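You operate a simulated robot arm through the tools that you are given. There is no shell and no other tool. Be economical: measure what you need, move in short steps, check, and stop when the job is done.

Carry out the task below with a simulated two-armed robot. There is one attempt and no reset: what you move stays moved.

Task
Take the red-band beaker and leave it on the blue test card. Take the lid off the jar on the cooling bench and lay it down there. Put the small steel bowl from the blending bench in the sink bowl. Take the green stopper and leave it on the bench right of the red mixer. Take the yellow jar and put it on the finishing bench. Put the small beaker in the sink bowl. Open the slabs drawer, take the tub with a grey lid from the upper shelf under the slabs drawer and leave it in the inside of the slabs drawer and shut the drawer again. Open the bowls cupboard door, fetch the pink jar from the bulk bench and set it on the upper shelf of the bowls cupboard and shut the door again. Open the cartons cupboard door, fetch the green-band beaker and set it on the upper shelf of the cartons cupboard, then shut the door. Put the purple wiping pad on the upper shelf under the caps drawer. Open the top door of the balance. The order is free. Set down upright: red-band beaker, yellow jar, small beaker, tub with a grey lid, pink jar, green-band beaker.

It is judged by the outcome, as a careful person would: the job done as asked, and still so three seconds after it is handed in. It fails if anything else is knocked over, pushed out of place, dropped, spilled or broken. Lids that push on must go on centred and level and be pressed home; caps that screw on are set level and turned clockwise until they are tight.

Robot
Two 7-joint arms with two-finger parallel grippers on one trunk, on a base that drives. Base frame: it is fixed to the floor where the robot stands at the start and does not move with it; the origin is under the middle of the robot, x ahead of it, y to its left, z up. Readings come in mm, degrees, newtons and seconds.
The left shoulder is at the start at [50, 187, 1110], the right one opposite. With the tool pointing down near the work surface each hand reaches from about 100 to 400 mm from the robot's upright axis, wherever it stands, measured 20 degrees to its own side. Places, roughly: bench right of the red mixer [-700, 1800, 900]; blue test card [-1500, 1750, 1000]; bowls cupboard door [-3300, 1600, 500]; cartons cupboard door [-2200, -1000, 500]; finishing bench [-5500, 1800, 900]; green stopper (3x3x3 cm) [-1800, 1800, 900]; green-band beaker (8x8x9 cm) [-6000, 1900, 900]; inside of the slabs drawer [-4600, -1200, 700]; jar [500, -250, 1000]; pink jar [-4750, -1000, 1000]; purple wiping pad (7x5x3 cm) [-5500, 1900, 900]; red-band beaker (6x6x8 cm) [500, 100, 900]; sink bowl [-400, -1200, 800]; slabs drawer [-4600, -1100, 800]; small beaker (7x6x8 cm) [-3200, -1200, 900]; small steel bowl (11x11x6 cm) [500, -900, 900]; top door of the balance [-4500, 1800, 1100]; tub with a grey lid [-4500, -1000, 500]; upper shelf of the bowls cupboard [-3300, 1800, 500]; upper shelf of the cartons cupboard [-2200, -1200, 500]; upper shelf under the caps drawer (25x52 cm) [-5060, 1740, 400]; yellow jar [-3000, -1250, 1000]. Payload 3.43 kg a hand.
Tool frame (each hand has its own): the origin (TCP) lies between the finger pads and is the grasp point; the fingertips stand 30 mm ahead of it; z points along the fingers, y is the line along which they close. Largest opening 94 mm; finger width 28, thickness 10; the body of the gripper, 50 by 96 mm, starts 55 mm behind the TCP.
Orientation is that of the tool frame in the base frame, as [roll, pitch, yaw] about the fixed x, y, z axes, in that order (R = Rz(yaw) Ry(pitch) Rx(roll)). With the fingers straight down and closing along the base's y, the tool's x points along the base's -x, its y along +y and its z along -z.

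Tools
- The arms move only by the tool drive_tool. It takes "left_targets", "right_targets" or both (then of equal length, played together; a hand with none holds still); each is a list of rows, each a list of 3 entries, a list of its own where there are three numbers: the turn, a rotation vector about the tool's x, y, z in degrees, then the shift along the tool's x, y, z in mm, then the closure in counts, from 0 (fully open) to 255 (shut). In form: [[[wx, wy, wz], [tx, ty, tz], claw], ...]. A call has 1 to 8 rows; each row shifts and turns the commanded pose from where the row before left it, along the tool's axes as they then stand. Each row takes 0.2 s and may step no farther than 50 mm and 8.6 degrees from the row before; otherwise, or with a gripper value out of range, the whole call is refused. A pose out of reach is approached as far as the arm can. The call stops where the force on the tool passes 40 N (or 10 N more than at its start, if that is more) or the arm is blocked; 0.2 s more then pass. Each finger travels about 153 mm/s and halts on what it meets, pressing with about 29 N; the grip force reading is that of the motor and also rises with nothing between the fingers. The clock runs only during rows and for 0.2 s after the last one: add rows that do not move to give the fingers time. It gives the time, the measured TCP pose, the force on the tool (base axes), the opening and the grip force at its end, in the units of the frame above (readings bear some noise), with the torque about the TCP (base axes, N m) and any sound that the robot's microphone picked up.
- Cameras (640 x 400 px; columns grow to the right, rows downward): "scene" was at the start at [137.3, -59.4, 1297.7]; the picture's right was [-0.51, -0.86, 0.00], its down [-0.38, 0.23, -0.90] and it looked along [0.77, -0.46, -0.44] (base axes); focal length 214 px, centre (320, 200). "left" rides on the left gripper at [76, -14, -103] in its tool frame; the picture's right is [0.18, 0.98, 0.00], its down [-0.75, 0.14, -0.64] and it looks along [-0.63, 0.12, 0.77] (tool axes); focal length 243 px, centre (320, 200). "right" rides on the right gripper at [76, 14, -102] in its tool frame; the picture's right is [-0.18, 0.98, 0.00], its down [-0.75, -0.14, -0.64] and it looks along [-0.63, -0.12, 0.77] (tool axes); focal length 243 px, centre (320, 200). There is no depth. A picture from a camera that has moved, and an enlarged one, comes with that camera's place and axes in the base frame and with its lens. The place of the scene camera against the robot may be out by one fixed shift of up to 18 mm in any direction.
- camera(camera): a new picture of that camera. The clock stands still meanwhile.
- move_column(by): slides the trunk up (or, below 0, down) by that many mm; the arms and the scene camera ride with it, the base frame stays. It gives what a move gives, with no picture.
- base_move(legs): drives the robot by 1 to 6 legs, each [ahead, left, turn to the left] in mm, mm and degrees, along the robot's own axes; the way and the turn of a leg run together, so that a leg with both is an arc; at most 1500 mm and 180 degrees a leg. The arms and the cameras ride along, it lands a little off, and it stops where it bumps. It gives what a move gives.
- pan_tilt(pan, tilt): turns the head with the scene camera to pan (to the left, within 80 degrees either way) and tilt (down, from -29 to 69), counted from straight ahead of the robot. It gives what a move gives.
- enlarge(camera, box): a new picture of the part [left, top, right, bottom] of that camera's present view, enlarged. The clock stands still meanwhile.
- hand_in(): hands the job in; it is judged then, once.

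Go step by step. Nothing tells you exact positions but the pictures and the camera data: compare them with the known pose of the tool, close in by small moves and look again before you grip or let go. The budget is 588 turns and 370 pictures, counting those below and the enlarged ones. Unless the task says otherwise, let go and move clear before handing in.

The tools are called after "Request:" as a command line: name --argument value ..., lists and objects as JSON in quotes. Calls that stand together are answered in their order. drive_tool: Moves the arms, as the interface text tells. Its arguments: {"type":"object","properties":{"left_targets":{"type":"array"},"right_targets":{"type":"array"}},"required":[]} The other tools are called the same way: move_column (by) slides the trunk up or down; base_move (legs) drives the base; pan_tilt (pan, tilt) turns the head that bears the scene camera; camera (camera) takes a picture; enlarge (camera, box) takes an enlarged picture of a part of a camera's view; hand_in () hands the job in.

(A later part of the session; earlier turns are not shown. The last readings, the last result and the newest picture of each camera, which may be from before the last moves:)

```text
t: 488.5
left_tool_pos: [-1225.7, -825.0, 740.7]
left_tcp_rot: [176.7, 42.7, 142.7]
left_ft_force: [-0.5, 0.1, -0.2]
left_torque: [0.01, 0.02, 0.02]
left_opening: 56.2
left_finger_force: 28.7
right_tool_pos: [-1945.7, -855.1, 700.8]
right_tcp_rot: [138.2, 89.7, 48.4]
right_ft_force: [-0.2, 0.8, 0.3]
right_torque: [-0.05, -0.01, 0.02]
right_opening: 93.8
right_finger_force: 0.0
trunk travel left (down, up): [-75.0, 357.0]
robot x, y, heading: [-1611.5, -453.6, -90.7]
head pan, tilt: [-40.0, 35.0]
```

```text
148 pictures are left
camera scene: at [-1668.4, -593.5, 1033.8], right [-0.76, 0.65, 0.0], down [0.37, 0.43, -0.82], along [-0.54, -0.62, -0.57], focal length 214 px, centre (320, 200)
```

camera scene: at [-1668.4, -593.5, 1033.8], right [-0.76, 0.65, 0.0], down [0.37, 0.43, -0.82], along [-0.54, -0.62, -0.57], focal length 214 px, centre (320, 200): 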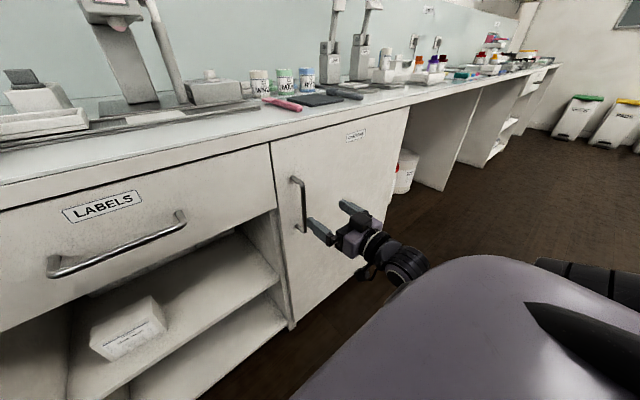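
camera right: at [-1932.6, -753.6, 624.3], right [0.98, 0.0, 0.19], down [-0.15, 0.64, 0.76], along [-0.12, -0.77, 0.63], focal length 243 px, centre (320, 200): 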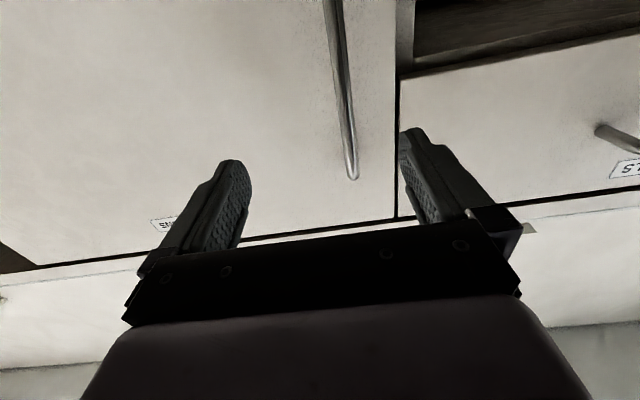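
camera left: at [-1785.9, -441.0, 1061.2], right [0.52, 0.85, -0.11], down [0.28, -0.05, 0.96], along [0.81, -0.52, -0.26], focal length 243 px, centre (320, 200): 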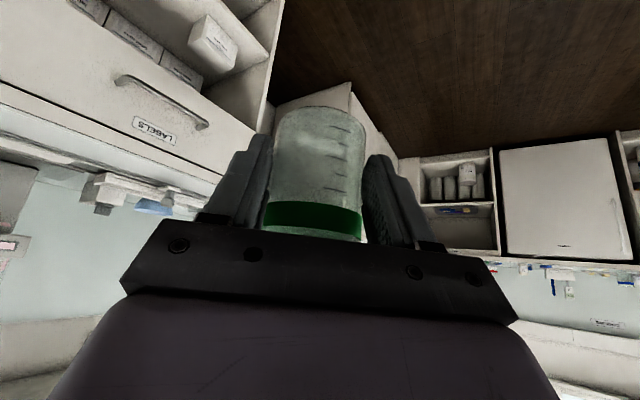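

Handle is between the fingers' span at x≈−1928. Shift +18 mm and move forward.

Request:
drive_tool --right_targets '[[[0, 0, 0], [0, 18, 0], 0], [[0, 0, 0], [0, 0, 35], 0], [[0, 0, 0], [0, 0, 35], 0]]'

Request:
camera --camera "right"

Request:
enlarge --camera "scene" --box '[240, 140, 440, 290]'

```text
t: 489.3
left_tool_pos: [-1225.1, -823.3, 741.0]
left_tcp_rot: [176.6, 42.7, 142.7]
left_ft_force: [0.6, -0.1, -0.6]
left_torque: [0.0, 0.02, 0.01]
left_opening: 56.1
left_finger_force: 29.4
right_tool_pos: [-1950.8, -921.7, 707.0]
right_tcp_rot: [130.7, 89.6, 41.3]
right_ft_force: [0.9, 0.1, 0.2]
right_torque: [-0.01, 0.0, 0.04]
right_opening: 94.1
right_finger_force: 0.1
right hand out of reach, approached as far as the arm can: row 1, 2, 3
trunk travel left (down, up): [-75.0, 357.0]
robot x, y, heading: [-1606.5, -457.2, -91.1]
head pan, tilt: [-40.0, 35.0]
```

```text
147 pictures are left
camera right: at [-1938.7, -819.6, 631.1], right [0.98, 0.01, 0.19], down [-0.15, 0.64, 0.76], along [-0.12, -0.77, 0.63], focal length 243 px, centre (320, 200)
```

right: 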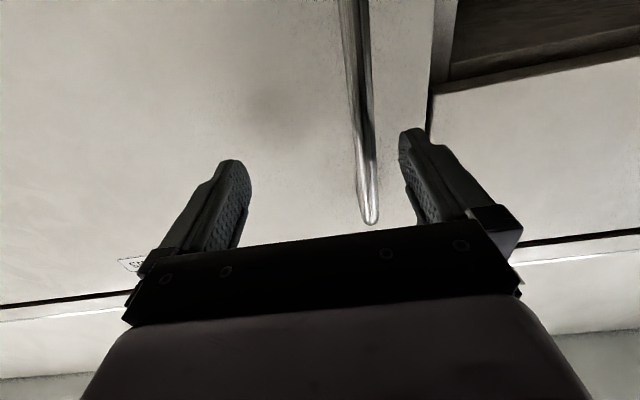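

```text
2.67 times, centred on (340, 215) of scene
camera zoom: at [-1668.5, -593.3, 1033.8], right [-0.76, 0.65, 0.0], down [0.38, 0.43, -0.82], along [-0.54, -0.62, -0.57], focal length 572 px, centre (267, 160)
```

zoom: 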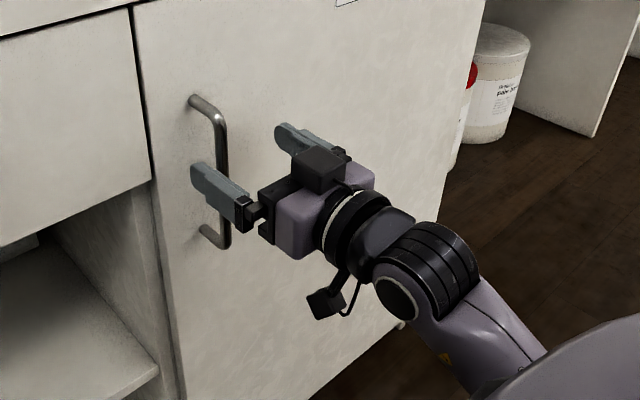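

Bar at (-1926,-947). Use the base to centre and advance: 23 mm left, 22 mm ahead, then close on the bar.

Request:
base_move --legs '[[22, 24, 0]]'

Request:
camera --camera "right"

```text
t: 490.2
left_tool_pos: [-1202.5, -845.8, 741.0]
left_tcp_rot: [176.6, 42.8, 142.7]
left_ft_force: [-1.2, 0.3, -0.5]
left_torque: [-0.02, 0.05, -0.03]
left_opening: 56.1
left_finger_force: 28.5
right_tool_pos: [-1928.0, -943.6, 706.6]
right_tcp_rot: [129.5, 89.7, 40.1]
right_ft_force: [0.3, 0.6, 0.3]
right_torque: [-0.02, 0.04, 0.02]
right_opening: 94.2
right_finger_force: 0.0
trunk travel left (down, up): [-75.0, 357.0]
robot x, y, heading: [-1583.9, -478.6, -90.8]
head pan, tilt: [-40.0, 35.0]
```

```text
145 pictures are left
camera right: at [-1915.3, -841.8, 631.0], right [0.98, 0.01, 0.19], down [-0.15, 0.64, 0.76], along [-0.12, -0.77, 0.63], focal length 243 px, centre (320, 200)
```

right: 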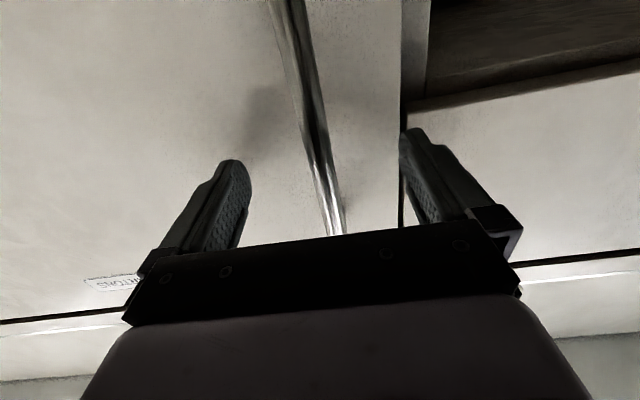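

Bar centred. Close on it and pull along the door's arc with the base — first 15°.

Request:
drive_tool --right_targets '[[[0, 0, 0], [0, 0, 0], 150], [[0, 0, 0], [0, 0, 0], 230], [[0, 0, 0], [0, 0, 0], 255], [[0, 0, 0], [0, 0, 0], 255]]'

Request:
base_move --legs '[[-127, -27, 0]]'

Request:
camera --camera "scene"

```text
t: 491.2
left_tool_pos: [-1200.6, -846.7, 740.4]
left_tcp_rot: [176.6, 42.7, 142.8]
left_ft_force: [-0.9, -0.6, -1.4]
left_torque: [0.06, 0.04, -0.05]
left_opening: 56.0
left_finger_force: 28.9
right_tool_pos: [-1924.4, -944.7, 707.3]
right_tcp_rot: [130.2, 89.6, 41.1]
right_ft_force: [25.6, 4.5, -4.2]
right_torque: [-0.64, 0.41, -0.06]
right_opening: 16.3
right_finger_force: 45.1
trunk travel left (down, up): [-75.0, 357.0]
robot x, y, heading: [-1590.5, -476.2, -90.7]
head pan, tilt: [-40.0, 35.0]
```

```text
t: 492.5
left_tool_pos: [-1225.9, -717.8, 740.2]
left_tcp_rot: [176.7, 42.7, 142.7]
left_ft_force: [-0.8, -0.3, -1.3]
left_torque: [0.01, 0.01, 0.03]
left_opening: 56.2
left_finger_force: 28.8
right_tool_pos: [-1950.7, -815.5, 706.5]
right_tcp_rot: [143.5, 89.5, 54.2]
right_ft_force: [23.5, 8.3, -0.5]
right_torque: [0.08, 0.5, 0.0]
right_opening: 16.1
right_finger_force: 45.0
trunk travel left (down, up): [-75.0, 357.0]
robot x, y, heading: [-1613.5, -350.5, -90.8]
head pan, tilt: [-40.0, 35.0]
```

```text
144 pictures are left
camera scene: at [-1668.9, -487.6, 1034.0], right [-0.76, 0.65, 0.0], down [0.37, 0.43, -0.82], along [-0.54, -0.62, -0.57], focal length 214 px, centre (320, 200)
```

scene: 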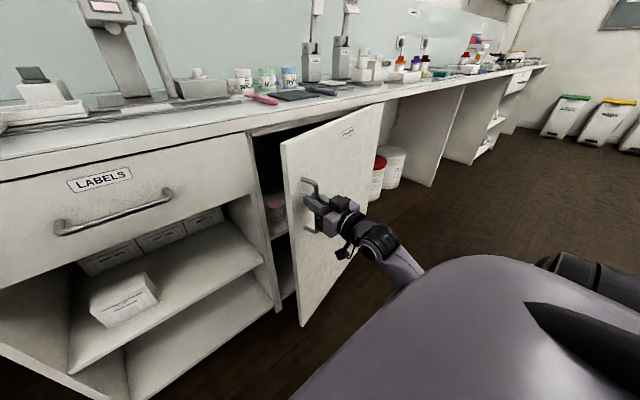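

The door is opening nicely. Continue along the arc to 60°.

Request:
base_move --legs '[[-116, -59, 0], [-97, -87, 0]]'

Request:
base_move --legs '[[-71, -109, 0]]'

Request:
camera --camera "scene"

Request:
camera --camera "left"

```text
t: 494.8
left_tool_pos: [-1368.7, -504.5, 742.0]
left_tcp_rot: [176.5, 42.7, 142.6]
left_ft_force: [-0.5, 1.0, -1.3]
left_torque: [0.0, 0.0, 0.01]
left_opening: 56.2
left_finger_force: 28.8
right_tool_pos: [-2095.8, -601.3, 707.7]
right_tcp_rot: [142.6, 89.8, 52.9]
right_ft_force: [-17.3, -19.4, 9.8]
right_torque: [0.4, 0.65, 0.04]
right_opening: 16.3
right_finger_force: 45.1
trunk travel left (down, up): [-75.0, 357.0]
robot x, y, heading: [-1752.7, -135.2, -90.8]
head pan, tilt: [-40.0, 35.0]
```

```text
t: 496.4
left_tool_pos: [-1476.6, -431.2, 741.3]
left_tcp_rot: [176.5, 42.8, 142.6]
left_ft_force: [0.0, -0.5, -0.6]
left_torque: [0.0, 0.04, 0.02]
left_opening: 56.4
left_finger_force: 28.4
right_tool_pos: [-2204.5, -530.0, 706.2]
right_tcp_rot: [161.6, 89.7, 71.7]
right_ft_force: [-4.2, -6.9, -2.3]
right_torque: [0.51, 0.6, -0.09]
right_opening: 16.4
right_finger_force: 44.6
trunk travel left (down, up): [-75.0, 357.0]
robot x, y, heading: [-1860.3, -62.5, -91.0]
head pan, tilt: [-40.0, 35.0]
```

```text
143 pictures are left
camera scene: at [-1919.9, -201.2, 1033.8], right [-0.76, 0.65, 0.0], down [0.38, 0.43, -0.82], along [-0.54, -0.62, -0.57], focal length 214 px, centre (320, 200)
```

scene: 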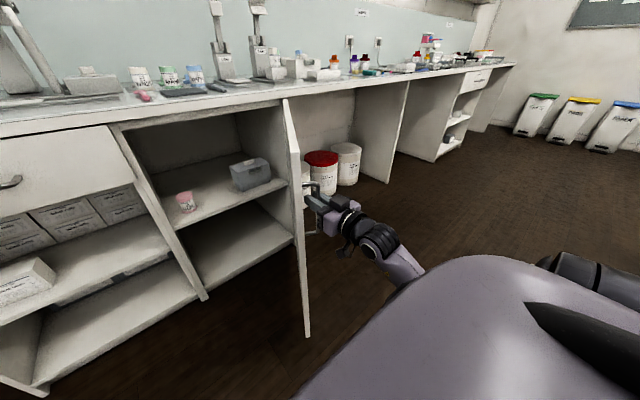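

```text
142 pictures are left
camera left: at [-1588.3, -372.3, 763.8], right [0.46, 0.89, -0.08], down [0.15, 0.01, 0.99], along [0.88, -0.46, -0.13], focal length 243 px, centre (320, 200)
```

left: 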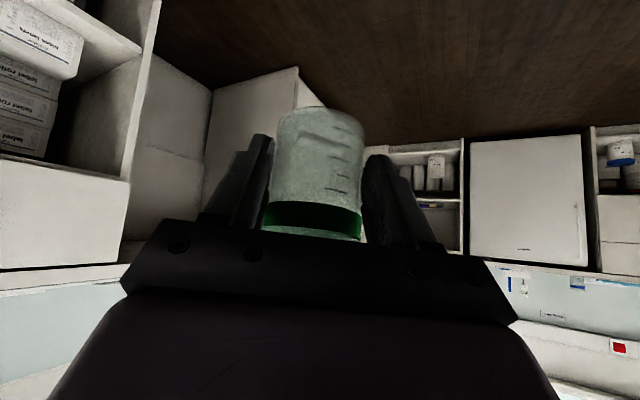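

The cupboard is open 60°; the upper shelf (z≈505) shows a pink pot and a grey box with free space between. Release the handle, go round to the door's inner side and push it fully open.

Request:
drive_tool --right_targets '[[[0, 0, 0], [0, 0, 0], 100], [[0, 0, 0], [0, 0, 0], 0], [[0, 0, 0], [0, 0, 0], 0]]'

Request:
base_move --legs '[[-130, 0, 0], [0, 170, 0]]'

Request:
drive_tool --right_targets '[[[0, 0, 0], [0, 0, 0], 150], [[0, 0, 0], [0, 0, 0], 255], [[0, 0, 0], [0, 0, 0], 255]]'

Request:
base_move --legs '[[150, 0, 0]]'

Request:
camera --camera "scene"

```text
t: 497.2
left_tool_pos: [-1476.7, -431.5, 740.6]
left_tcp_rot: [176.6, 42.8, 142.7]
left_ft_force: [-0.2, 0.7, -0.1]
left_torque: [0.01, 0.02, 0.02]
left_opening: 56.1
left_finger_force: 28.2
right_tool_pos: [-2204.1, -529.9, 708.2]
right_tcp_rot: [161.3, 89.8, 71.5]
right_ft_force: [0.9, 1.2, -0.1]
right_torque: [0.0, 0.02, 0.05]
right_opening: 94.1
right_finger_force: 0.0
trunk travel left (down, up): [-75.0, 357.0]
robot x, y, heading: [-1865.9, -59.9, -90.8]
head pan, tilt: [-40.0, 35.0]
```

```text
t: 500.3
left_tool_pos: [-1304.9, -303.9, 740.8]
left_tcp_rot: [176.6, 42.8, 142.7]
left_ft_force: [0.9, 0.5, -0.9]
left_torque: [-0.02, 0.01, 0.03]
left_opening: 56.2
left_finger_force: 28.9
right_tool_pos: [-2031.6, -401.9, 706.6]
right_tcp_rot: [161.3, 89.8, 71.8]
right_ft_force: [-0.4, 0.3, 0.2]
right_torque: [0.02, -0.03, 0.02]
right_opening: 94.1
right_finger_force: 0.1
trunk travel left (down, up): [-75.0, 357.0]
robot x, y, heading: [-1688.3, 68.7, -90.9]
head pan, tilt: [-40.0, 35.0]
```

```text
t: 501.1
left_tool_pos: [-1304.5, -303.4, 741.3]
left_tcp_rot: [176.5, 42.7, 142.7]
left_ft_force: [0.0, -0.8, -0.1]
left_torque: [0.03, 0.02, -0.01]
left_opening: 56.1
left_finger_force: 28.7
right_tool_pos: [-2032.1, -402.4, 708.2]
right_tcp_rot: [163.2, 89.8, 73.5]
right_ft_force: [0.5, 0.1, 0.1]
right_torque: [0.0, 0.01, -0.03]
right_opening: 0.1
right_finger_force: 29.3
trunk travel left (down, up): [-75.0, 357.0]
robot x, y, heading: [-1689.4, 66.3, -90.9]
head pan, tilt: [-40.0, 35.0]
```

```text
t: 502.4
left_tool_pos: [-1306.3, -451.9, 740.7]
left_tcp_rot: [176.6, 42.6, 142.7]
left_ft_force: [0.5, -0.1, -1.5]
left_torque: [0.03, 0.05, -0.01]
left_opening: 56.1
left_finger_force: 28.9
right_tool_pos: [-2035.2, -552.2, 708.1]
right_tcp_rot: [160.4, 89.8, 70.6]
right_ft_force: [0.5, 0.0, 0.5]
right_torque: [0.02, 0.0, -0.01]
right_opening: 0.0
right_finger_force: 28.7
trunk travel left (down, up): [-75.0, 357.0]
robot x, y, heading: [-1692.1, -80.4, -90.8]
head pan, tilt: [-40.0, 35.0]
```

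```text
141 pictures are left
camera scene: at [-1750.1, -222.3, 1033.8], right [-0.76, 0.65, 0.0], down [0.37, 0.43, -0.82], along [-0.54, -0.62, -0.57], focal length 214 px, centre (320, 200)
```

scene: 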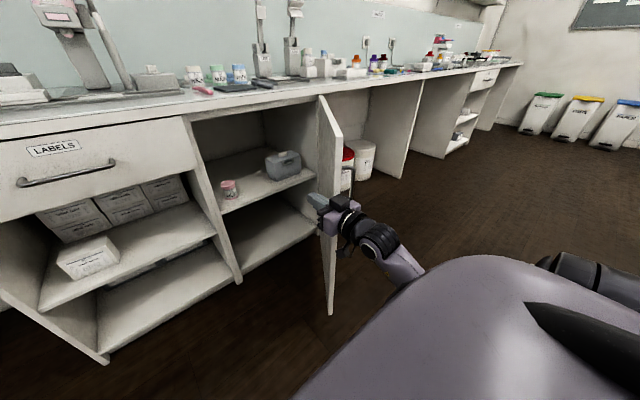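

Push the door by driving left (−x).

Request:
base_move --legs '[[0, -400, 0]]'

Request:
camera --camera "scene"

```text
t: 504.3
left_tool_pos: [-1411.8, -451.4, 741.8]
left_tcp_rot: [176.6, 42.8, 142.7]
left_ft_force: [-0.4, 0.9, -1.4]
left_torque: [0.0, 0.04, 0.0]
left_opening: 56.1
left_finger_force: 28.8
right_tool_pos: [-2138.3, -547.9, 707.2]
right_tcp_rot: [146.6, 89.8, 57.1]
right_ft_force: [1.6, 0.6, 0.2]
right_torque: [-0.02, 0.0, -0.07]
right_opening: 0.0
right_finger_force: 28.5
trunk travel left (down, up): [-75.0, 357.0]
robot x, y, heading: [-1795.9, -85.6, -90.6]
head pan, tilt: [-40.0, 35.0]
stopped in leg 1: the force on the tool passed its limit at 50 N (the readings are from after the stop); the commanded pose is now the measured one
```

```text
140 pictures are left
camera scene: at [-1855.0, -220.6, 1033.8], right [-0.76, 0.65, 0.0], down [0.38, 0.43, -0.82], along [-0.54, -0.62, -0.57], focal length 214 px, centre (320, 200)
```

scene: 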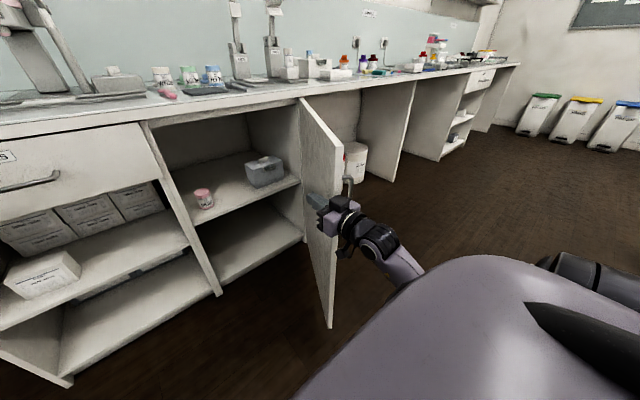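

Contact reached; push more gently in short legs.

Request:
base_move --legs '[[0, -20, 0], [0, -40, 0], [0, -50, 0], [0, -60, 0], [0, -60, 0]]'

Request:
camera --camera "scene"

```text
t: 505.1
left_tool_pos: [-1420.1, -450.4, 739.6]
left_tcp_rot: [176.5, 42.7, 142.8]
left_ft_force: [-0.1, -0.4, -1.4]
left_torque: [0.0, 0.03, -0.01]
left_opening: 56.3
left_finger_force: 29.0
right_tool_pos: [-2140.9, -545.4, 707.0]
right_tcp_rot: [122.8, 89.9, 34.1]
right_ft_force: [2.5, 3.3, 0.0]
right_torque: [-0.06, -0.01, -0.22]
right_opening: 0.0
right_finger_force: 29.4
trunk travel left (down, up): [-75.0, 357.0]
robot x, y, heading: [-1804.6, -82.1, -90.7]
head pan, tilt: [-40.0, 35.0]
stopped in leg 1: the force on the tool passed its limit at 54 N (the readings are from after the stop); the commanded pose is now the measured one
```

```text
139 pictures are left
camera scene: at [-1863.0, -219.7, 1033.9], right [-0.76, 0.65, 0.0], down [0.38, 0.43, -0.82], along [-0.54, -0.62, -0.57], focal length 214 px, centre (320, 200)
```

scene: 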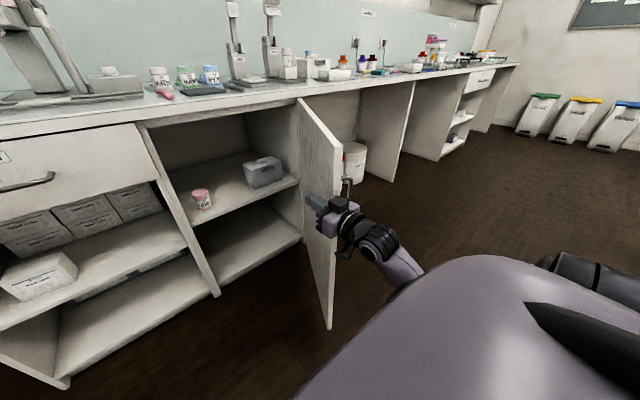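

Base speed trips the force limit; use slow arm steps instead.

Request:
drive_tool --right_targets '[[[0, 0, 0], [0, -4, 0], 255], [[0, 0, 0], [0, -4, 0], 255], [[0, 0, 0], [0, -5, 0], 255], [[0, 0, 0], [0, -6, 0], 255], [[0, 0, 0], [0, -8, 0], 255], [[0, 0, 0], [0, -8, 0], 255], [[0, 0, 0], [0, -8, 0], 255], [[0, 0, 0], [0, -8, 0], 255]]'

Request:
camera --camera "right"

Request:
enlarge --camera "scene" --box '[240, 80, 440, 340]'

```text
t: 505.7
left_tool_pos: [-1418.3, -449.5, 741.5]
left_tcp_rot: [176.6, 42.5, 142.6]
left_ft_force: [-0.8, 0.0, -1.6]
left_torque: [0.0, 0.03, 0.02]
left_opening: 56.4
left_finger_force: 28.8
right_tool_pos: [-2143.7, -544.7, 708.3]
right_tcp_rot: [118.5, 89.8, 29.9]
right_ft_force: [5.4, 8.4, 1.1]
right_torque: [-0.16, 0.11, -0.53]
right_opening: 0.0
right_finger_force: 28.8
trunk travel left (down, up): [-75.0, 357.0]
robot x, y, heading: [-1801.5, -80.5, -90.9]
head pan, tilt: [-40.0, 35.0]
stopped in row 2 (right hand): the force on the tool passed its limit at 45 N (the readings are from after the stop); the commanded pose is now the measured one
```

```text
138 pictures are left
camera right: at [-2133.1, -441.8, 631.6], right [0.98, 0.02, 0.19], down [-0.16, 0.64, 0.75], along [-0.1, -0.77, 0.63], focal length 243 px, centre (320, 200)
```

right: 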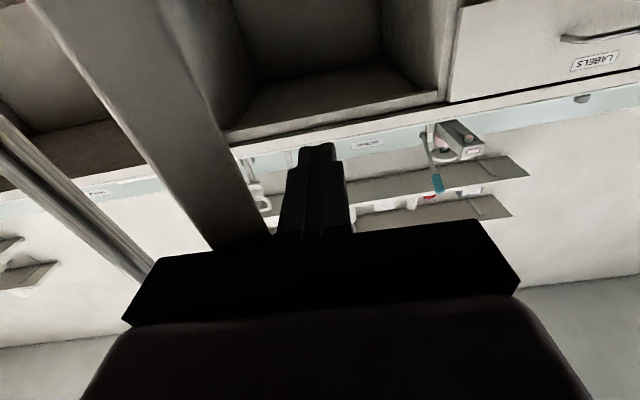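

```text
1.54 times, centred on (340, 210) of scene
camera zoom: at [-1862.5, -218.7, 1034.0], right [-0.76, 0.66, 0.0], down [0.38, 0.43, -0.82], along [-0.54, -0.62, -0.57], focal length 330 px, centre (289, 185)
```

zoom: 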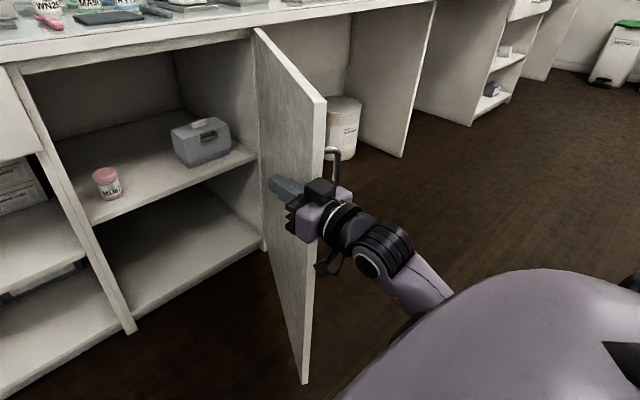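

The gripper body is butting against the door's front edge. Move away +x, go deeper (−y), then push with the side.

Request:
base_move --legs '[[0, 50, 0], [110, 0, 0], [0, -30, 0]]'

Request:
drive_tool --right_targets '[[[0, 0, 0], [0, -6, 0], 255], [[0, 0, 0], [0, -6, 0], 255], [[0, 0, 0], [0, -6, 0], 255], [[0, 0, 0], [0, -6, 0], 255], [[0, 0, 0], [0, -8, 0], 255], [[0, 0, 0], [0, -8, 0], 255], [[0, 0, 0], [0, -8, 0], 255], [[0, 0, 0], [0, -8, 0], 255]]'

Request:
enlarge --camera "scene" --box '[200, 80, 440, 340]'

```text
t: 508.1
left_tool_pos: [-1401.7, -561.3, 740.9]
left_tcp_rot: [176.7, 42.7, 142.6]
left_ft_force: [-0.1, -0.1, -0.8]
left_torque: [-0.02, 0.0, -0.01]
left_opening: 56.2
left_finger_force: 28.9
right_tool_pos: [-2126.6, -656.3, 706.4]
right_tcp_rot: [134.3, 89.6, 45.7]
right_ft_force: [-0.1, 0.6, 0.2]
right_torque: [-0.02, -0.01, 0.01]
right_opening: 0.0
right_finger_force: 29.0
trunk travel left (down, up): [-75.0, 357.0]
robot x, y, heading: [-1784.2, -192.0, -90.5]
head pan, tilt: [-40.0, 35.0]
```

```text
t: 509.9
left_tool_pos: [-1402.2, -561.5, 741.1]
left_tcp_rot: [176.5, 42.7, 142.5]
left_ft_force: [-0.6, -0.6, -0.9]
left_torque: [0.0, 0.03, 0.0]
left_opening: 56.3
left_finger_force: 28.8
right_tool_pos: [-2183.1, -657.5, 706.7]
right_tcp_rot: [131.0, 89.7, 42.2]
right_ft_force: [-0.5, -0.3, -0.4]
right_torque: [0.0, -0.01, -0.02]
right_opening: 0.0
right_finger_force: 29.1
trunk travel left (down, up): [-75.0, 357.0]
robot x, y, heading: [-1786.9, -193.8, -90.8]
head pan, tilt: [-40.0, 35.0]
```

```text
1.54 times, centred on (320, 210) of scene
camera zoom: at [-1844.5, -330.1, 1033.8], right [-0.76, 0.66, 0.0], down [0.38, 0.43, -0.82], along [-0.54, -0.62, -0.57], focal length 330 px, centre (320, 185)
```

zoom: 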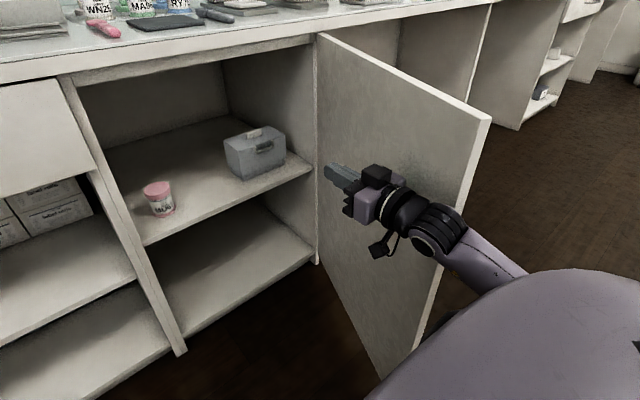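

That works; the door is swinging. Continue with short base legs.

Request:
base_move --legs '[[0, -60, 0], [0, -70, 0], [0, -70, 0]]'

Request:
camera --camera "scene"

```text
t: 512.9
left_tool_pos: [-1602.4, -556.8, 740.9]
left_tcp_rot: [176.5, 42.8, 142.6]
left_ft_force: [-0.1, -0.6, -0.2]
left_torque: [0.01, 0.0, 0.01]
left_opening: 56.2
left_finger_force: 29.1
right_tool_pos: [-2383.8, -652.4, 706.2]
right_tcp_rot: [134.2, 89.6, 45.5]
right_ft_force: [-0.6, -0.6, 0.8]
right_torque: [0.03, -0.02, -0.02]
right_opening: 0.0
right_finger_force: 28.8
trunk travel left (down, up): [-75.0, 357.0]
robot x, y, heading: [-1984.2, -191.2, -90.9]
head pan, tilt: [-40.0, 35.0]
```

```text
135 pictures are left
camera scene: at [-2044.8, -326.8, 1033.8], right [-0.76, 0.66, 0.0], down [0.38, 0.43, -0.82], along [-0.54, -0.62, -0.57], focal length 214 px, centre (320, 200)
```

scene: 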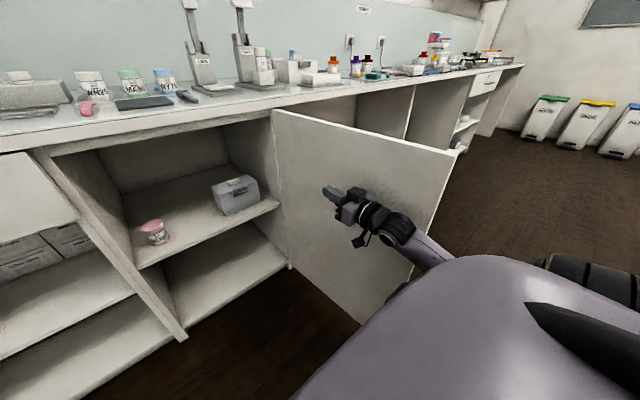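

Door is open ~90°. Withdraw: drive away from the door, fold the right hand back to pointing down, level the beaker.

Request:
base_move --legs '[[0, 200, 0], [-200, 0, 0]]'

Request:
drive_tool --right_targets '[[[0, 8.2, 0], [0, 0, -25], 255], [[0, 8.2, 0], [0, 0, -25], 255], [[0, 8.2, 0], [0, 0, -25], 255], [[0, 8.2, 0], [0, 0, -25], 255], [[0, 8.2, 0], [0, 0, -15], 255], [[0, 8.2, 0], [0, 0, 0], 255], [[0, 8.2, 0], [0, 0, 0], 255], [[0, 8.2, 0], [0, 0, 0], 255]]' --left_targets '[[[0, 3.5, 0], [0, 0, 0], 210], [[0, 4, 0], [0, 0, 0], 210], [[3.4, 0, 0], [0, 0, 0], 210], [[0, 0, 0], [0, 0, 0], 210], [[0, 0, 0], [0, 0, 0], 210], [[0, 0, 0], [0, 0, 0], 210], [[0, 0, 0], [0, 0, 0], 210], [[0, 0, 0], [0, 0, 0], 210]]'

Request:
drive_tool --right_targets '[[[0, 8.2, 0], [30, 30, -20], 100], [[0, 8.2, 0], [30, 30, -20], 0], [[0, 7.8, 0], [30, 30, -20], 0]]'

Request:
camera --camera "left"

```text
t: 516.5
left_tool_pos: [-1396.5, -358.4, 740.6]
left_tcp_rot: [176.5, 42.7, 142.7]
left_ft_force: [-0.6, -0.6, 0.3]
left_torque: [0.03, 0.03, -0.02]
left_opening: 56.4
left_finger_force: 28.8
right_tool_pos: [-2177.7, -456.4, 707.2]
right_tcp_rot: [134.7, 89.6, 46.0]
right_ft_force: [-0.4, 0.1, 0.0]
right_torque: [0.0, 0.01, 0.03]
right_opening: 0.1
right_finger_force: 29.2
trunk travel left (down, up): [-75.0, 357.0]
robot x, y, heading: [-1782.6, 4.0, -90.7]
head pan, tilt: [-40.0, 35.0]
```

```text
t: 518.3
left_tool_pos: [-1376.7, -352.7, 745.1]
left_tcp_rot: [177.4, 37.2, 144.0]
left_ft_force: [0.7, -0.8, -0.6]
left_torque: [-0.01, 0.02, -0.02]
left_opening: 56.1
left_finger_force: 28.8
right_tool_pos: [-2180.2, -347.9, 736.0]
right_tcp_rot: [179.7, 24.0, 91.3]
right_ft_force: [-1.2, 0.4, 0.5]
right_torque: [0.02, 0.02, 0.02]
right_opening: 0.0
right_finger_force: 29.1
trunk travel left (down, up): [-75.0, 357.0]
robot x, y, heading: [-1780.1, 9.7, -90.6]
head pan, tilt: [-40.0, 35.0]
```

```text
t: 519.1
left_tool_pos: [-1376.6, -353.2, 746.2]
left_tcp_rot: [177.6, 37.4, 144.3]
left_ft_force: [0.7, 0.0, -0.7]
left_torque: [0.04, 0.0, 0.02]
left_opening: 56.1
left_finger_force: 28.9
right_tool_pos: [-2090.7, -244.7, 769.6]
right_tcp_rot: [179.7, -0.2, 91.4]
right_ft_force: [0.3, -0.1, 0.6]
right_torque: [-0.03, -0.04, 0.0]
right_opening: 93.7
right_finger_force: 0.1
trunk travel left (down, up): [-75.0, 357.0]
robot x, y, heading: [-1784.6, 8.0, -90.7]
head pan, tilt: [-40.0, 35.0]
```

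```text
134 pictures are left
camera left: at [-1486.8, -296.3, 780.7], right [0.44, 0.9, -0.08], down [0.23, -0.03, 0.97], along [0.87, -0.44, -0.22], focal length 243 px, centre (320, 200)
```

left: 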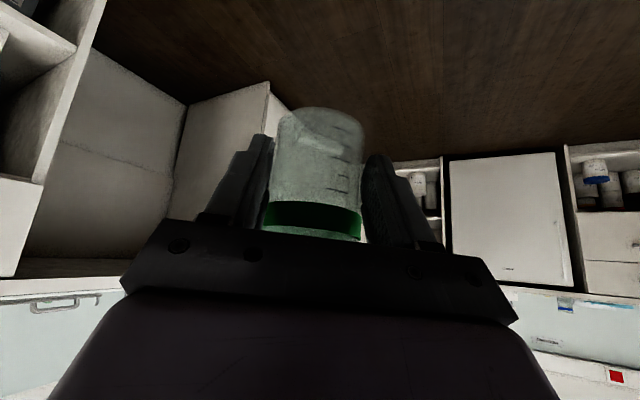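

Tuck the right hand further in, lower the trunk, turn to heading −145° and approach so the left hand points at the cupboard.

Request:
drive_tool --right_targets '[[[0, 0, 0], [0, 45, 0], 0], [[0, 0, 0], [0, 45, 0], 0], [[0, 0, 0], [0, 30, 0], 0]]'

Request:
move_column --by -72

Request:
base_move --legs '[[0, 0, -54.3], [370, 125, 0]]'

Request:
pan_tilt --pan 50 --tilt 35

Request:
camera --camera "scene"

Request:
camera --camera "left"

```text
t: 519.9
left_tool_pos: [-1374.9, -354.5, 747.6]
left_tcp_rot: [177.9, 37.6, 144.4]
left_ft_force: [-0.1, 0.1, -1.6]
left_torque: [0.01, 0.03, 0.01]
left_opening: 56.2
left_finger_force: 29.5
right_tool_pos: [-1971.1, -241.2, 768.8]
right_tcp_rot: [179.7, -0.1, 91.4]
right_ft_force: [0.1, -0.9, 0.5]
right_torque: [-0.01, 0.01, 0.02]
right_opening: 93.8
right_finger_force: 0.2
trunk travel left (down, up): [-75.0, 357.0]
robot x, y, heading: [-1783.6, 12.2, -91.1]
head pan, tilt: [-40.0, 35.0]
```

```text
t: 521.0
left_tool_pos: [-1376.3, -352.8, 676.3]
left_tcp_rot: [178.1, 37.6, 144.4]
left_ft_force: [0.4, 0.1, -0.2]
left_torque: [-0.01, 0.03, 0.02]
left_opening: 56.1
left_finger_force: 29.4
right_tool_pos: [-1972.1, -242.3, 697.3]
right_tcp_rot: [179.7, -0.1, 91.5]
right_ft_force: [-0.7, -0.3, -0.1]
right_torque: [0.0, -0.03, 0.02]
right_opening: 94.2
right_finger_force: 0.1
trunk travel left (down, up): [-3.0, 429.0]
robot x, y, heading: [-1780.6, 7.1, -90.7]
head pan, tilt: [-40.0, 35.0]
```

```text
t: 525.9
left_tool_pos: [-2074.1, -843.4, 675.9]
left_tcp_rot: [178.0, 37.6, 89.8]
left_ft_force: [0.1, -0.7, -1.1]
left_torque: [0.05, 0.01, 0.0]
left_opening: 56.4
left_finger_force: 29.4
right_tool_pos: [-2326.6, -293.8, 697.3]
right_tcp_rot: [179.7, -0.1, 36.8]
right_ft_force: [-0.3, 0.2, -0.1]
right_torque: [0.0, -0.01, 0.01]
right_opening: 93.8
right_finger_force: 0.0
trunk travel left (down, up): [-3.0, 429.0]
robot x, y, heading: [-2013.7, -304.1, -145.6]
head pan, tilt: [-40.0, 35.0]
```

```text
t: 527.6
left_tool_pos: [-2073.4, -842.9, 676.5]
left_tcp_rot: [177.9, 37.7, 89.9]
left_ft_force: [0.1, 0.0, -1.1]
left_torque: [0.01, 0.0, -0.02]
left_opening: 56.2
left_finger_force: 29.2
right_tool_pos: [-2326.4, -294.0, 697.7]
right_tcp_rot: [179.7, -0.1, 36.8]
right_ft_force: [0.0, 0.1, -0.2]
right_torque: [0.02, 0.02, -0.03]
right_opening: 94.1
right_finger_force: 0.0
trunk travel left (down, up): [-3.0, 429.0]
robot x, y, heading: [-2011.7, -305.8, -145.5]
head pan, tilt: [50.0, 35.0]
```

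```text
133 pictures are left
camera scene: at [-2070.0, -438.1, 961.8], right [-1.0, 0.1, 0.0], down [0.06, 0.57, -0.82], along [-0.08, -0.82, -0.57], focal length 214 px, centre (320, 200)
```

scene: 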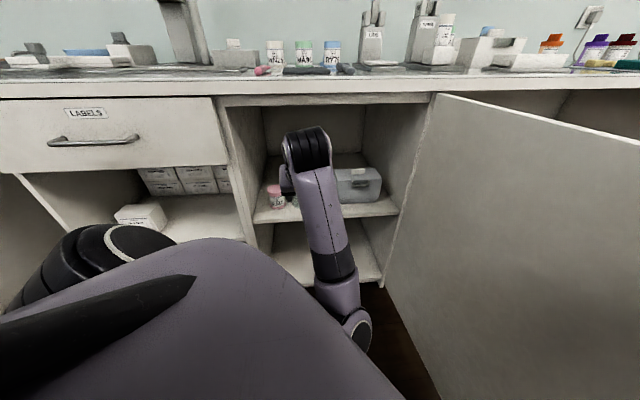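

```text
132 pictures are left
camera left: at [-2090.9, -721.9, 710.7], right [0.98, 0.16, -0.08], down [0.12, -0.2, 0.97], along [0.14, -0.97, -0.22], focal length 243 px, centre (320, 200)
```

left: 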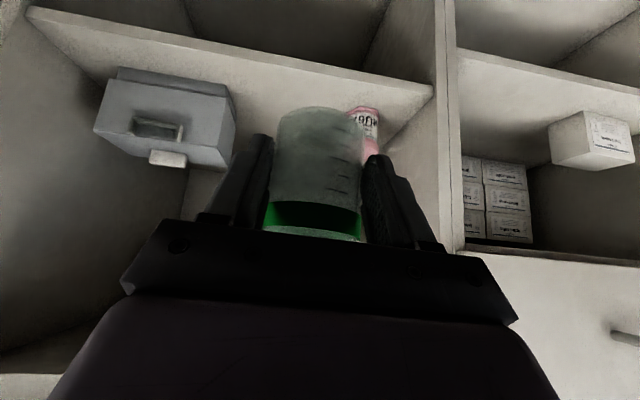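

Gap on the shelf: between grey box (x≈−2175) and pink pot (x≈−2025). Target (-2100,-1045). Lower and drive in.

Request:
drive_tool --left_targets '[[[0, 0, 0], [21, -13, 28], 210], [[0, 0, 0], [21, -13, 28], 210]]'

Request:
base_move --legs '[[85, 124, 0]]'

Request:
camera --camera "left"

Request:
camera --camera "scene"

```text
t: 528.3
left_tool_pos: [-2086.7, -883.7, 676.2]
left_tcp_rot: [-175.1, 47.4, 98.3]
left_ft_force: [-0.3, 0.3, -0.7]
left_torque: [0.01, -0.01, 0.01]
left_opening: 56.3
left_finger_force: 29.2
right_tool_pos: [-2328.2, -292.7, 697.6]
right_tcp_rot: [179.7, -0.1, 36.8]
right_ft_force: [0.5, 0.6, -0.1]
right_torque: [-0.03, 0.01, 0.0]
right_opening: 94.1
right_finger_force: 0.1
trunk travel left (down, up): [-3.0, 429.0]
robot x, y, heading: [-2012.6, -306.2, -145.7]
head pan, tilt: [50.0, 35.0]
stopped in row 2 (left hand): the arm was blocked; the commanded pose is now the measured one
```

```text
t: 530.0
left_tool_pos: [-2087.0, -1033.6, 675.3]
left_tcp_rot: [-175.3, 47.4, 98.3]
left_ft_force: [0.6, 0.9, -0.3]
left_torque: [0.02, 0.01, -0.03]
left_opening: 56.3
left_finger_force: 29.3
right_tool_pos: [-2327.4, -444.1, 695.7]
right_tcp_rot: [179.7, -0.1, 36.9]
right_ft_force: [0.3, 0.6, -0.5]
right_torque: [-0.02, -0.01, -0.02]
right_opening: 94.0
right_finger_force: 0.0
trunk travel left (down, up): [-3.0, 429.0]
robot x, y, heading: [-2015.1, -452.9, -145.4]
head pan, tilt: [50.0, 35.0]
```

```text
131 pictures are left
camera left: at [-2111.2, -908.3, 689.7], right [0.96, 0.21, -0.19], down [0.2, -0.02, 0.98], along [0.2, -0.98, -0.06], focal length 243 px, centre (320, 200)
```

left: 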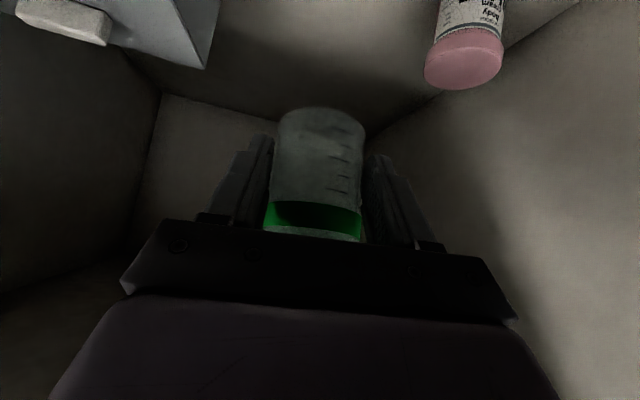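

```text
130 pictures are left
camera scene: at [-2070.1, -588.1, 961.9], right [-1.0, 0.09, 0.0], down [0.05, 0.57, -0.82], along [-0.08, -0.82, -0.57], focal length 214 px, centre (320, 200)
```

scene: 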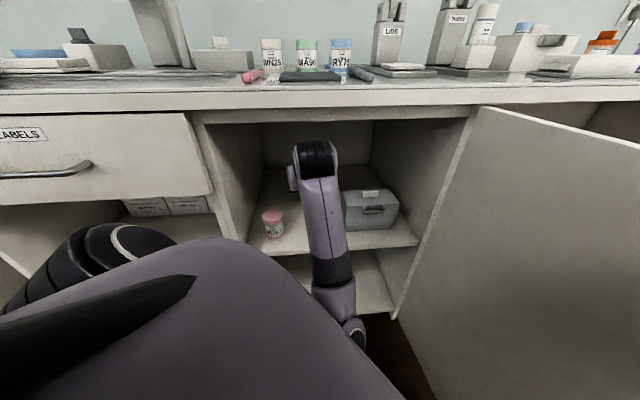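

The arm hit a limit at short range. Back the base off 120 mm, restore the hand's orientation, then extend the arm instead.

Request:
base_move --legs '[[-85, -124, 0]]'

Request:
drive_tool --left_targets '[[[0, 0, 0], [-20, 0, 30], 210], [[-4.7, 0, 0], [-20, 0, 30], 210], [[0, 5, 0], [-10, 0, 20], 210], [[0, 5, 0], [0, 0, 10], 210], [[5.1, 0, 6.4], [0, 0, 0], 210]]'

Request:
camera --camera "left"

```text
t: 531.8
left_tool_pos: [-2087.1, -884.0, 676.0]
left_tcp_rot: [-175.2, 47.2, 98.2]
left_ft_force: [-0.4, -0.4, -0.3]
left_torque: [0.01, -0.03, 0.0]
left_opening: 56.0
left_finger_force: 29.3
right_tool_pos: [-2327.9, -295.0, 697.1]
right_tcp_rot: [179.7, 0.0, 36.9]
right_ft_force: [-0.5, 0.2, 0.0]
right_torque: [-0.03, 0.0, -0.02]
right_opening: 94.0
right_finger_force: 0.1
trunk travel left (down, up): [-3.0, 429.0]
robot x, y, heading: [-2010.6, -306.0, -145.3]
head pan, tilt: [50.0, 35.0]
```

```text
t: 533.0
left_tool_pos: [-2078.2, -982.3, 651.1]
left_tcp_rot: [-179.7, 37.3, 90.2]
left_ft_force: [0.2, -0.3, -1.0]
left_torque: [0.05, -0.04, 0.02]
left_opening: 56.3
left_finger_force: 29.1
right_tool_pos: [-2327.9, -296.0, 697.4]
right_tcp_rot: [179.7, -0.1, 36.9]
right_ft_force: [-0.7, 0.1, 0.5]
right_torque: [-0.02, 0.04, -0.02]
right_opening: 94.0
right_finger_force: 0.0
trunk travel left (down, up): [-3.0, 429.0]
robot x, y, heading: [-2011.0, -307.5, -145.4]
head pan, tilt: [50.0, 35.0]
```

```text
129 pictures are left
camera left: at [-2092.3, -860.6, 686.0], right [0.98, 0.15, -0.12], down [0.15, -0.21, 0.97], along [0.12, -0.97, -0.23], focal length 243 px, centre (320, 200)
```

left: 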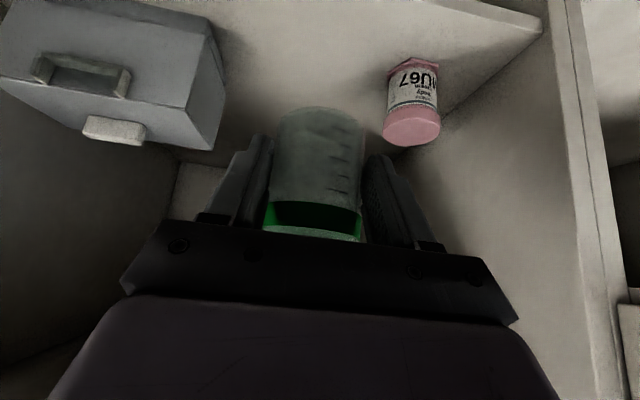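

Request:
drive_tool --left_targets '[[[0, 0, 0], [-1, -7.3, 33], 210], [[0, 0, 0], [-1, -7.3, 33], 210], [[0, 0, 0], [-1, -7.3, 32], 210]]'

Request:
camera --camera "left"

Request:
camera --camera "scene"

```text
t: 533.8
left_tool_pos: [-2101.1, -1045.7, 574.8]
left_tcp_rot: [-179.7, 37.4, 90.4]
left_ft_force: [-0.2, 0.0, -1.0]
left_torque: [0.01, 0.03, -0.03]
left_opening: 56.3
left_finger_force: 29.0
right_tool_pos: [-2328.4, -295.1, 696.6]
right_tcp_rot: [179.7, 0.0, 36.7]
right_ft_force: [-0.6, -0.8, -0.6]
right_torque: [-0.06, 0.0, -0.02]
right_opening: 94.0
right_finger_force: 0.0
trunk travel left (down, up): [-3.0, 429.0]
robot x, y, heading: [-2011.5, -302.2, -145.2]
head pan, tilt: [50.0, 35.0]
```

```text
128 pictures are left
camera left: at [-2115.5, -922.9, 610.0], right [0.98, 0.15, -0.12], down [0.15, -0.21, 0.97], along [0.12, -0.97, -0.23], focal length 243 px, centre (320, 200)
```

left: 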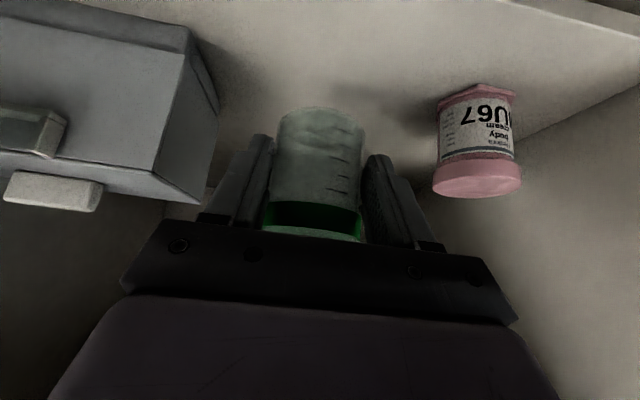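

```text
127 pictures are left
camera scene: at [-2070.3, -438.8, 961.8], right [-1.0, 0.09, 0.0], down [0.05, 0.57, -0.82], along [-0.08, -0.82, -0.57], focal length 214 px, centre (320, 200)
```

scene: 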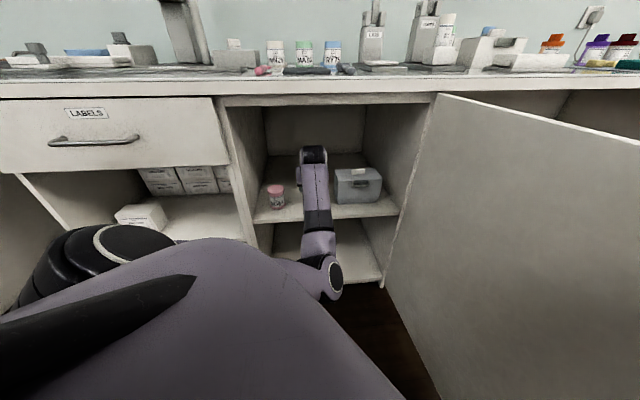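

Lower until contact.

Request:
drive_tool --left_targets '[[[0, 0, 0], [3.6, 0, 4.8], 210], [[0, 0, 0], [2.4, 0, 3.2], 210], [[0, 0, 0], [1.8, 0, 2.4], 210], [[0, 0, 0], [0, 0, 0], 210]]'

```text
t: 534.8
left_tool_pos: [-2101.6, -1046.2, 561.4]
left_tcp_rot: [-179.7, 37.2, 90.1]
left_ft_force: [-0.8, -0.5, -0.2]
left_torque: [0.04, -0.04, -0.04]
left_opening: 56.1
left_finger_force: 29.2
right_tool_pos: [-2328.3, -295.2, 696.8]
right_tcp_rot: [179.7, -0.1, 36.9]
right_ft_force: [-0.5, -1.5, 0.1]
right_torque: [0.0, 0.03, -0.03]
right_opening: 94.1
right_finger_force: 0.0
trunk travel left (down, up): [-3.0, 429.0]
robot x, y, heading: [-2010.1, -304.6, -145.3]
head pan, tilt: [50.0, 35.0]
```

Request:
drive_tool --left_targets '[[[0, 0, 0], [1.8, 0, 2.4], 210], [[0, 0, 0], [1.8, 0, 2.4], 210], [[0, 0, 0], [1.8, 0, 2.4], 210], [[0, 0, 0], [0, 0, 0], 210]]'

Request:
camera --camera "left"

```text
t: 535.8
left_tool_pos: [-2100.8, -1044.9, 551.9]
left_tcp_rot: [-179.7, 37.3, 90.3]
left_ft_force: [-1.0, -0.8, -1.0]
left_torque: [0.02, 0.01, 0.0]
left_opening: 56.2
left_finger_force: 28.6
right_tool_pos: [-2327.6, -294.8, 697.4]
right_tcp_rot: [179.6, -0.1, 36.7]
right_ft_force: [-0.9, 0.7, -0.1]
right_torque: [0.0, 0.02, -0.04]
right_opening: 93.9
right_finger_force: 0.1
trunk travel left (down, up): [-3.0, 429.0]
robot x, y, heading: [-2013.2, -310.7, -145.6]
head pan, tilt: [50.0, 35.0]
```

```text
126 pictures are left
camera left: at [-2114.8, -922.8, 588.3], right [0.98, 0.15, -0.12], down [0.15, -0.21, 0.97], along [0.12, -0.97, -0.23], focal length 243 px, centre (320, 200)
```

left: 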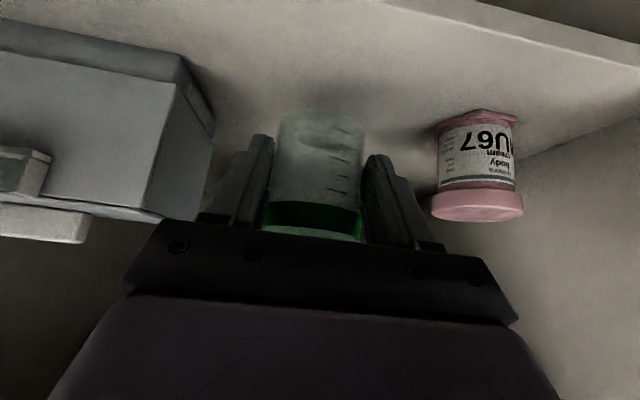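

Request:
drive_tool --left_targets '[[[0, 0, 0], [1.8, 0, 2.4], 210], [[0, 0, 0], [1.8, 0, 2.4], 210], [[0, 0, 0], [1.2, 0, 1.6], 210], [[0, 0, 0], [1.2, 0, 1.6], 210], [[0, 0, 0], [0, 0, 0], 210]]'

```text
t: 537.0
left_tool_pos: [-2100.0, -1045.9, 543.8]
left_tcp_rot: [-179.7, 37.2, 90.2]
left_ft_force: [-0.6, -1.2, -1.5]
left_torque: [0.03, -0.02, 0.05]
left_opening: 55.9
left_finger_force: 29.6
right_tool_pos: [-2327.1, -294.6, 696.5]
right_tcp_rot: [179.7, 0.0, 36.8]
right_ft_force: [1.0, -0.4, -0.8]
right_torque: [0.04, -0.01, 0.03]
right_opening: 93.9
right_finger_force: 0.1
trunk travel left (down, up): [-3.0, 429.0]
robot x, y, heading: [-2013.8, -307.2, -145.4]
head pan, tilt: [50.0, 35.0]
```

Request:
drive_tool --left_targets '[[[0, 0, 0], [1.8, 0, 2.4], 210], [[0, 0, 0], [1.8, 0, 2.4], 210], [[0, 0, 0], [1.2, 0, 1.6], 210], [[0, 0, 0], [1.2, 0, 1.6], 210], [[0, 0, 0], [0, 0, 0], 210]]'

```text
t: 538.2
left_tool_pos: [-2101.1, -1044.9, 533.6]
left_tcp_rot: [-179.7, 37.3, 90.2]
left_ft_force: [0.7, -0.2, -1.7]
left_torque: [0.01, 0.01, -0.01]
left_opening: 56.1
left_finger_force: 28.8
right_tool_pos: [-2328.2, -294.2, 697.1]
right_tcp_rot: [179.8, -0.1, 36.8]
right_ft_force: [-0.2, 0.3, -0.7]
right_torque: [0.01, -0.02, -0.01]
right_opening: 93.9
right_finger_force: 0.1
trunk travel left (down, up): [-3.0, 429.0]
robot x, y, heading: [-2011.9, -306.2, -145.4]
head pan, tilt: [50.0, 35.0]
```

Request:
camera --camera "left"

Request:
drive_tool --left_targets '[[[0, 0, 0], [1.8, 0, 2.4], 210], [[0, 0, 0], [1.2, 0, 1.6], 210], [[0, 0, 0], [1.2, 0, 1.6], 210], [[0, 0, 0], [0, 0, 0], 210]]'

```text
125 pictures are left
camera left: at [-2115.2, -922.7, 568.1], right [0.98, 0.15, -0.12], down [0.15, -0.21, 0.97], along [0.12, -0.97, -0.23], focal length 243 px, centre (320, 200)
```

left: 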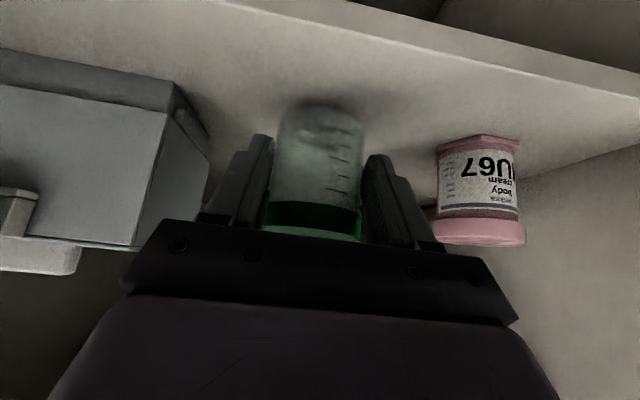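

```text
t: 539.2
left_tool_pos: [-2099.9, -1043.9, 526.0]
left_tcp_rot: [-179.7, 37.3, 90.3]
left_ft_force: [0.1, -0.6, -0.6]
left_torque: [0.01, 0.0, -0.01]
left_opening: 56.1
left_finger_force: 29.2
right_tool_pos: [-2327.4, -293.4, 697.3]
right_tcp_rot: [179.7, -0.1, 36.7]
right_ft_force: [0.4, -0.1, 0.3]
right_torque: [-0.01, 0.01, -0.02]
right_opening: 94.0
right_finger_force: 0.1
trunk travel left (down, up): [-3.0, 429.0]
robot x, y, heading: [-2011.5, -300.4, -145.5]
head pan, tilt: [50.0, 35.0]
```

Request:
drive_tool --left_targets '[[[0, 0, 0], [1.2, 0, 1.6], 210], [[0, 0, 0], [1.2, 0, 1.6], 210], [[0, 0, 0], [1.2, 0, 1.6], 210], [[0, 0, 0], [1.2, 0, 1.6], 210], [[0, 0, 0], [0, 0, 0], 210]]'

```text
t: 540.4
left_tool_pos: [-2100.2, -1046.5, 520.3]
left_tcp_rot: [-179.6, 37.6, 90.3]
left_ft_force: [0.9, 1.7, 7.2]
left_torque: [0.1, -0.05, 0.05]
left_opening: 56.0
left_finger_force: 28.5
right_tool_pos: [-2327.0, -294.2, 698.0]
right_tcp_rot: [179.7, -0.1, 36.8]
right_ft_force: [0.3, 0.2, 0.2]
right_torque: [0.0, -0.02, 0.01]
right_opening: 94.0
right_finger_force: 0.2
trunk travel left (down, up): [-3.0, 429.0]
robot x, y, heading: [-2015.1, -303.8, -145.4]
head pan, tilt: [50.0, 35.0]
```

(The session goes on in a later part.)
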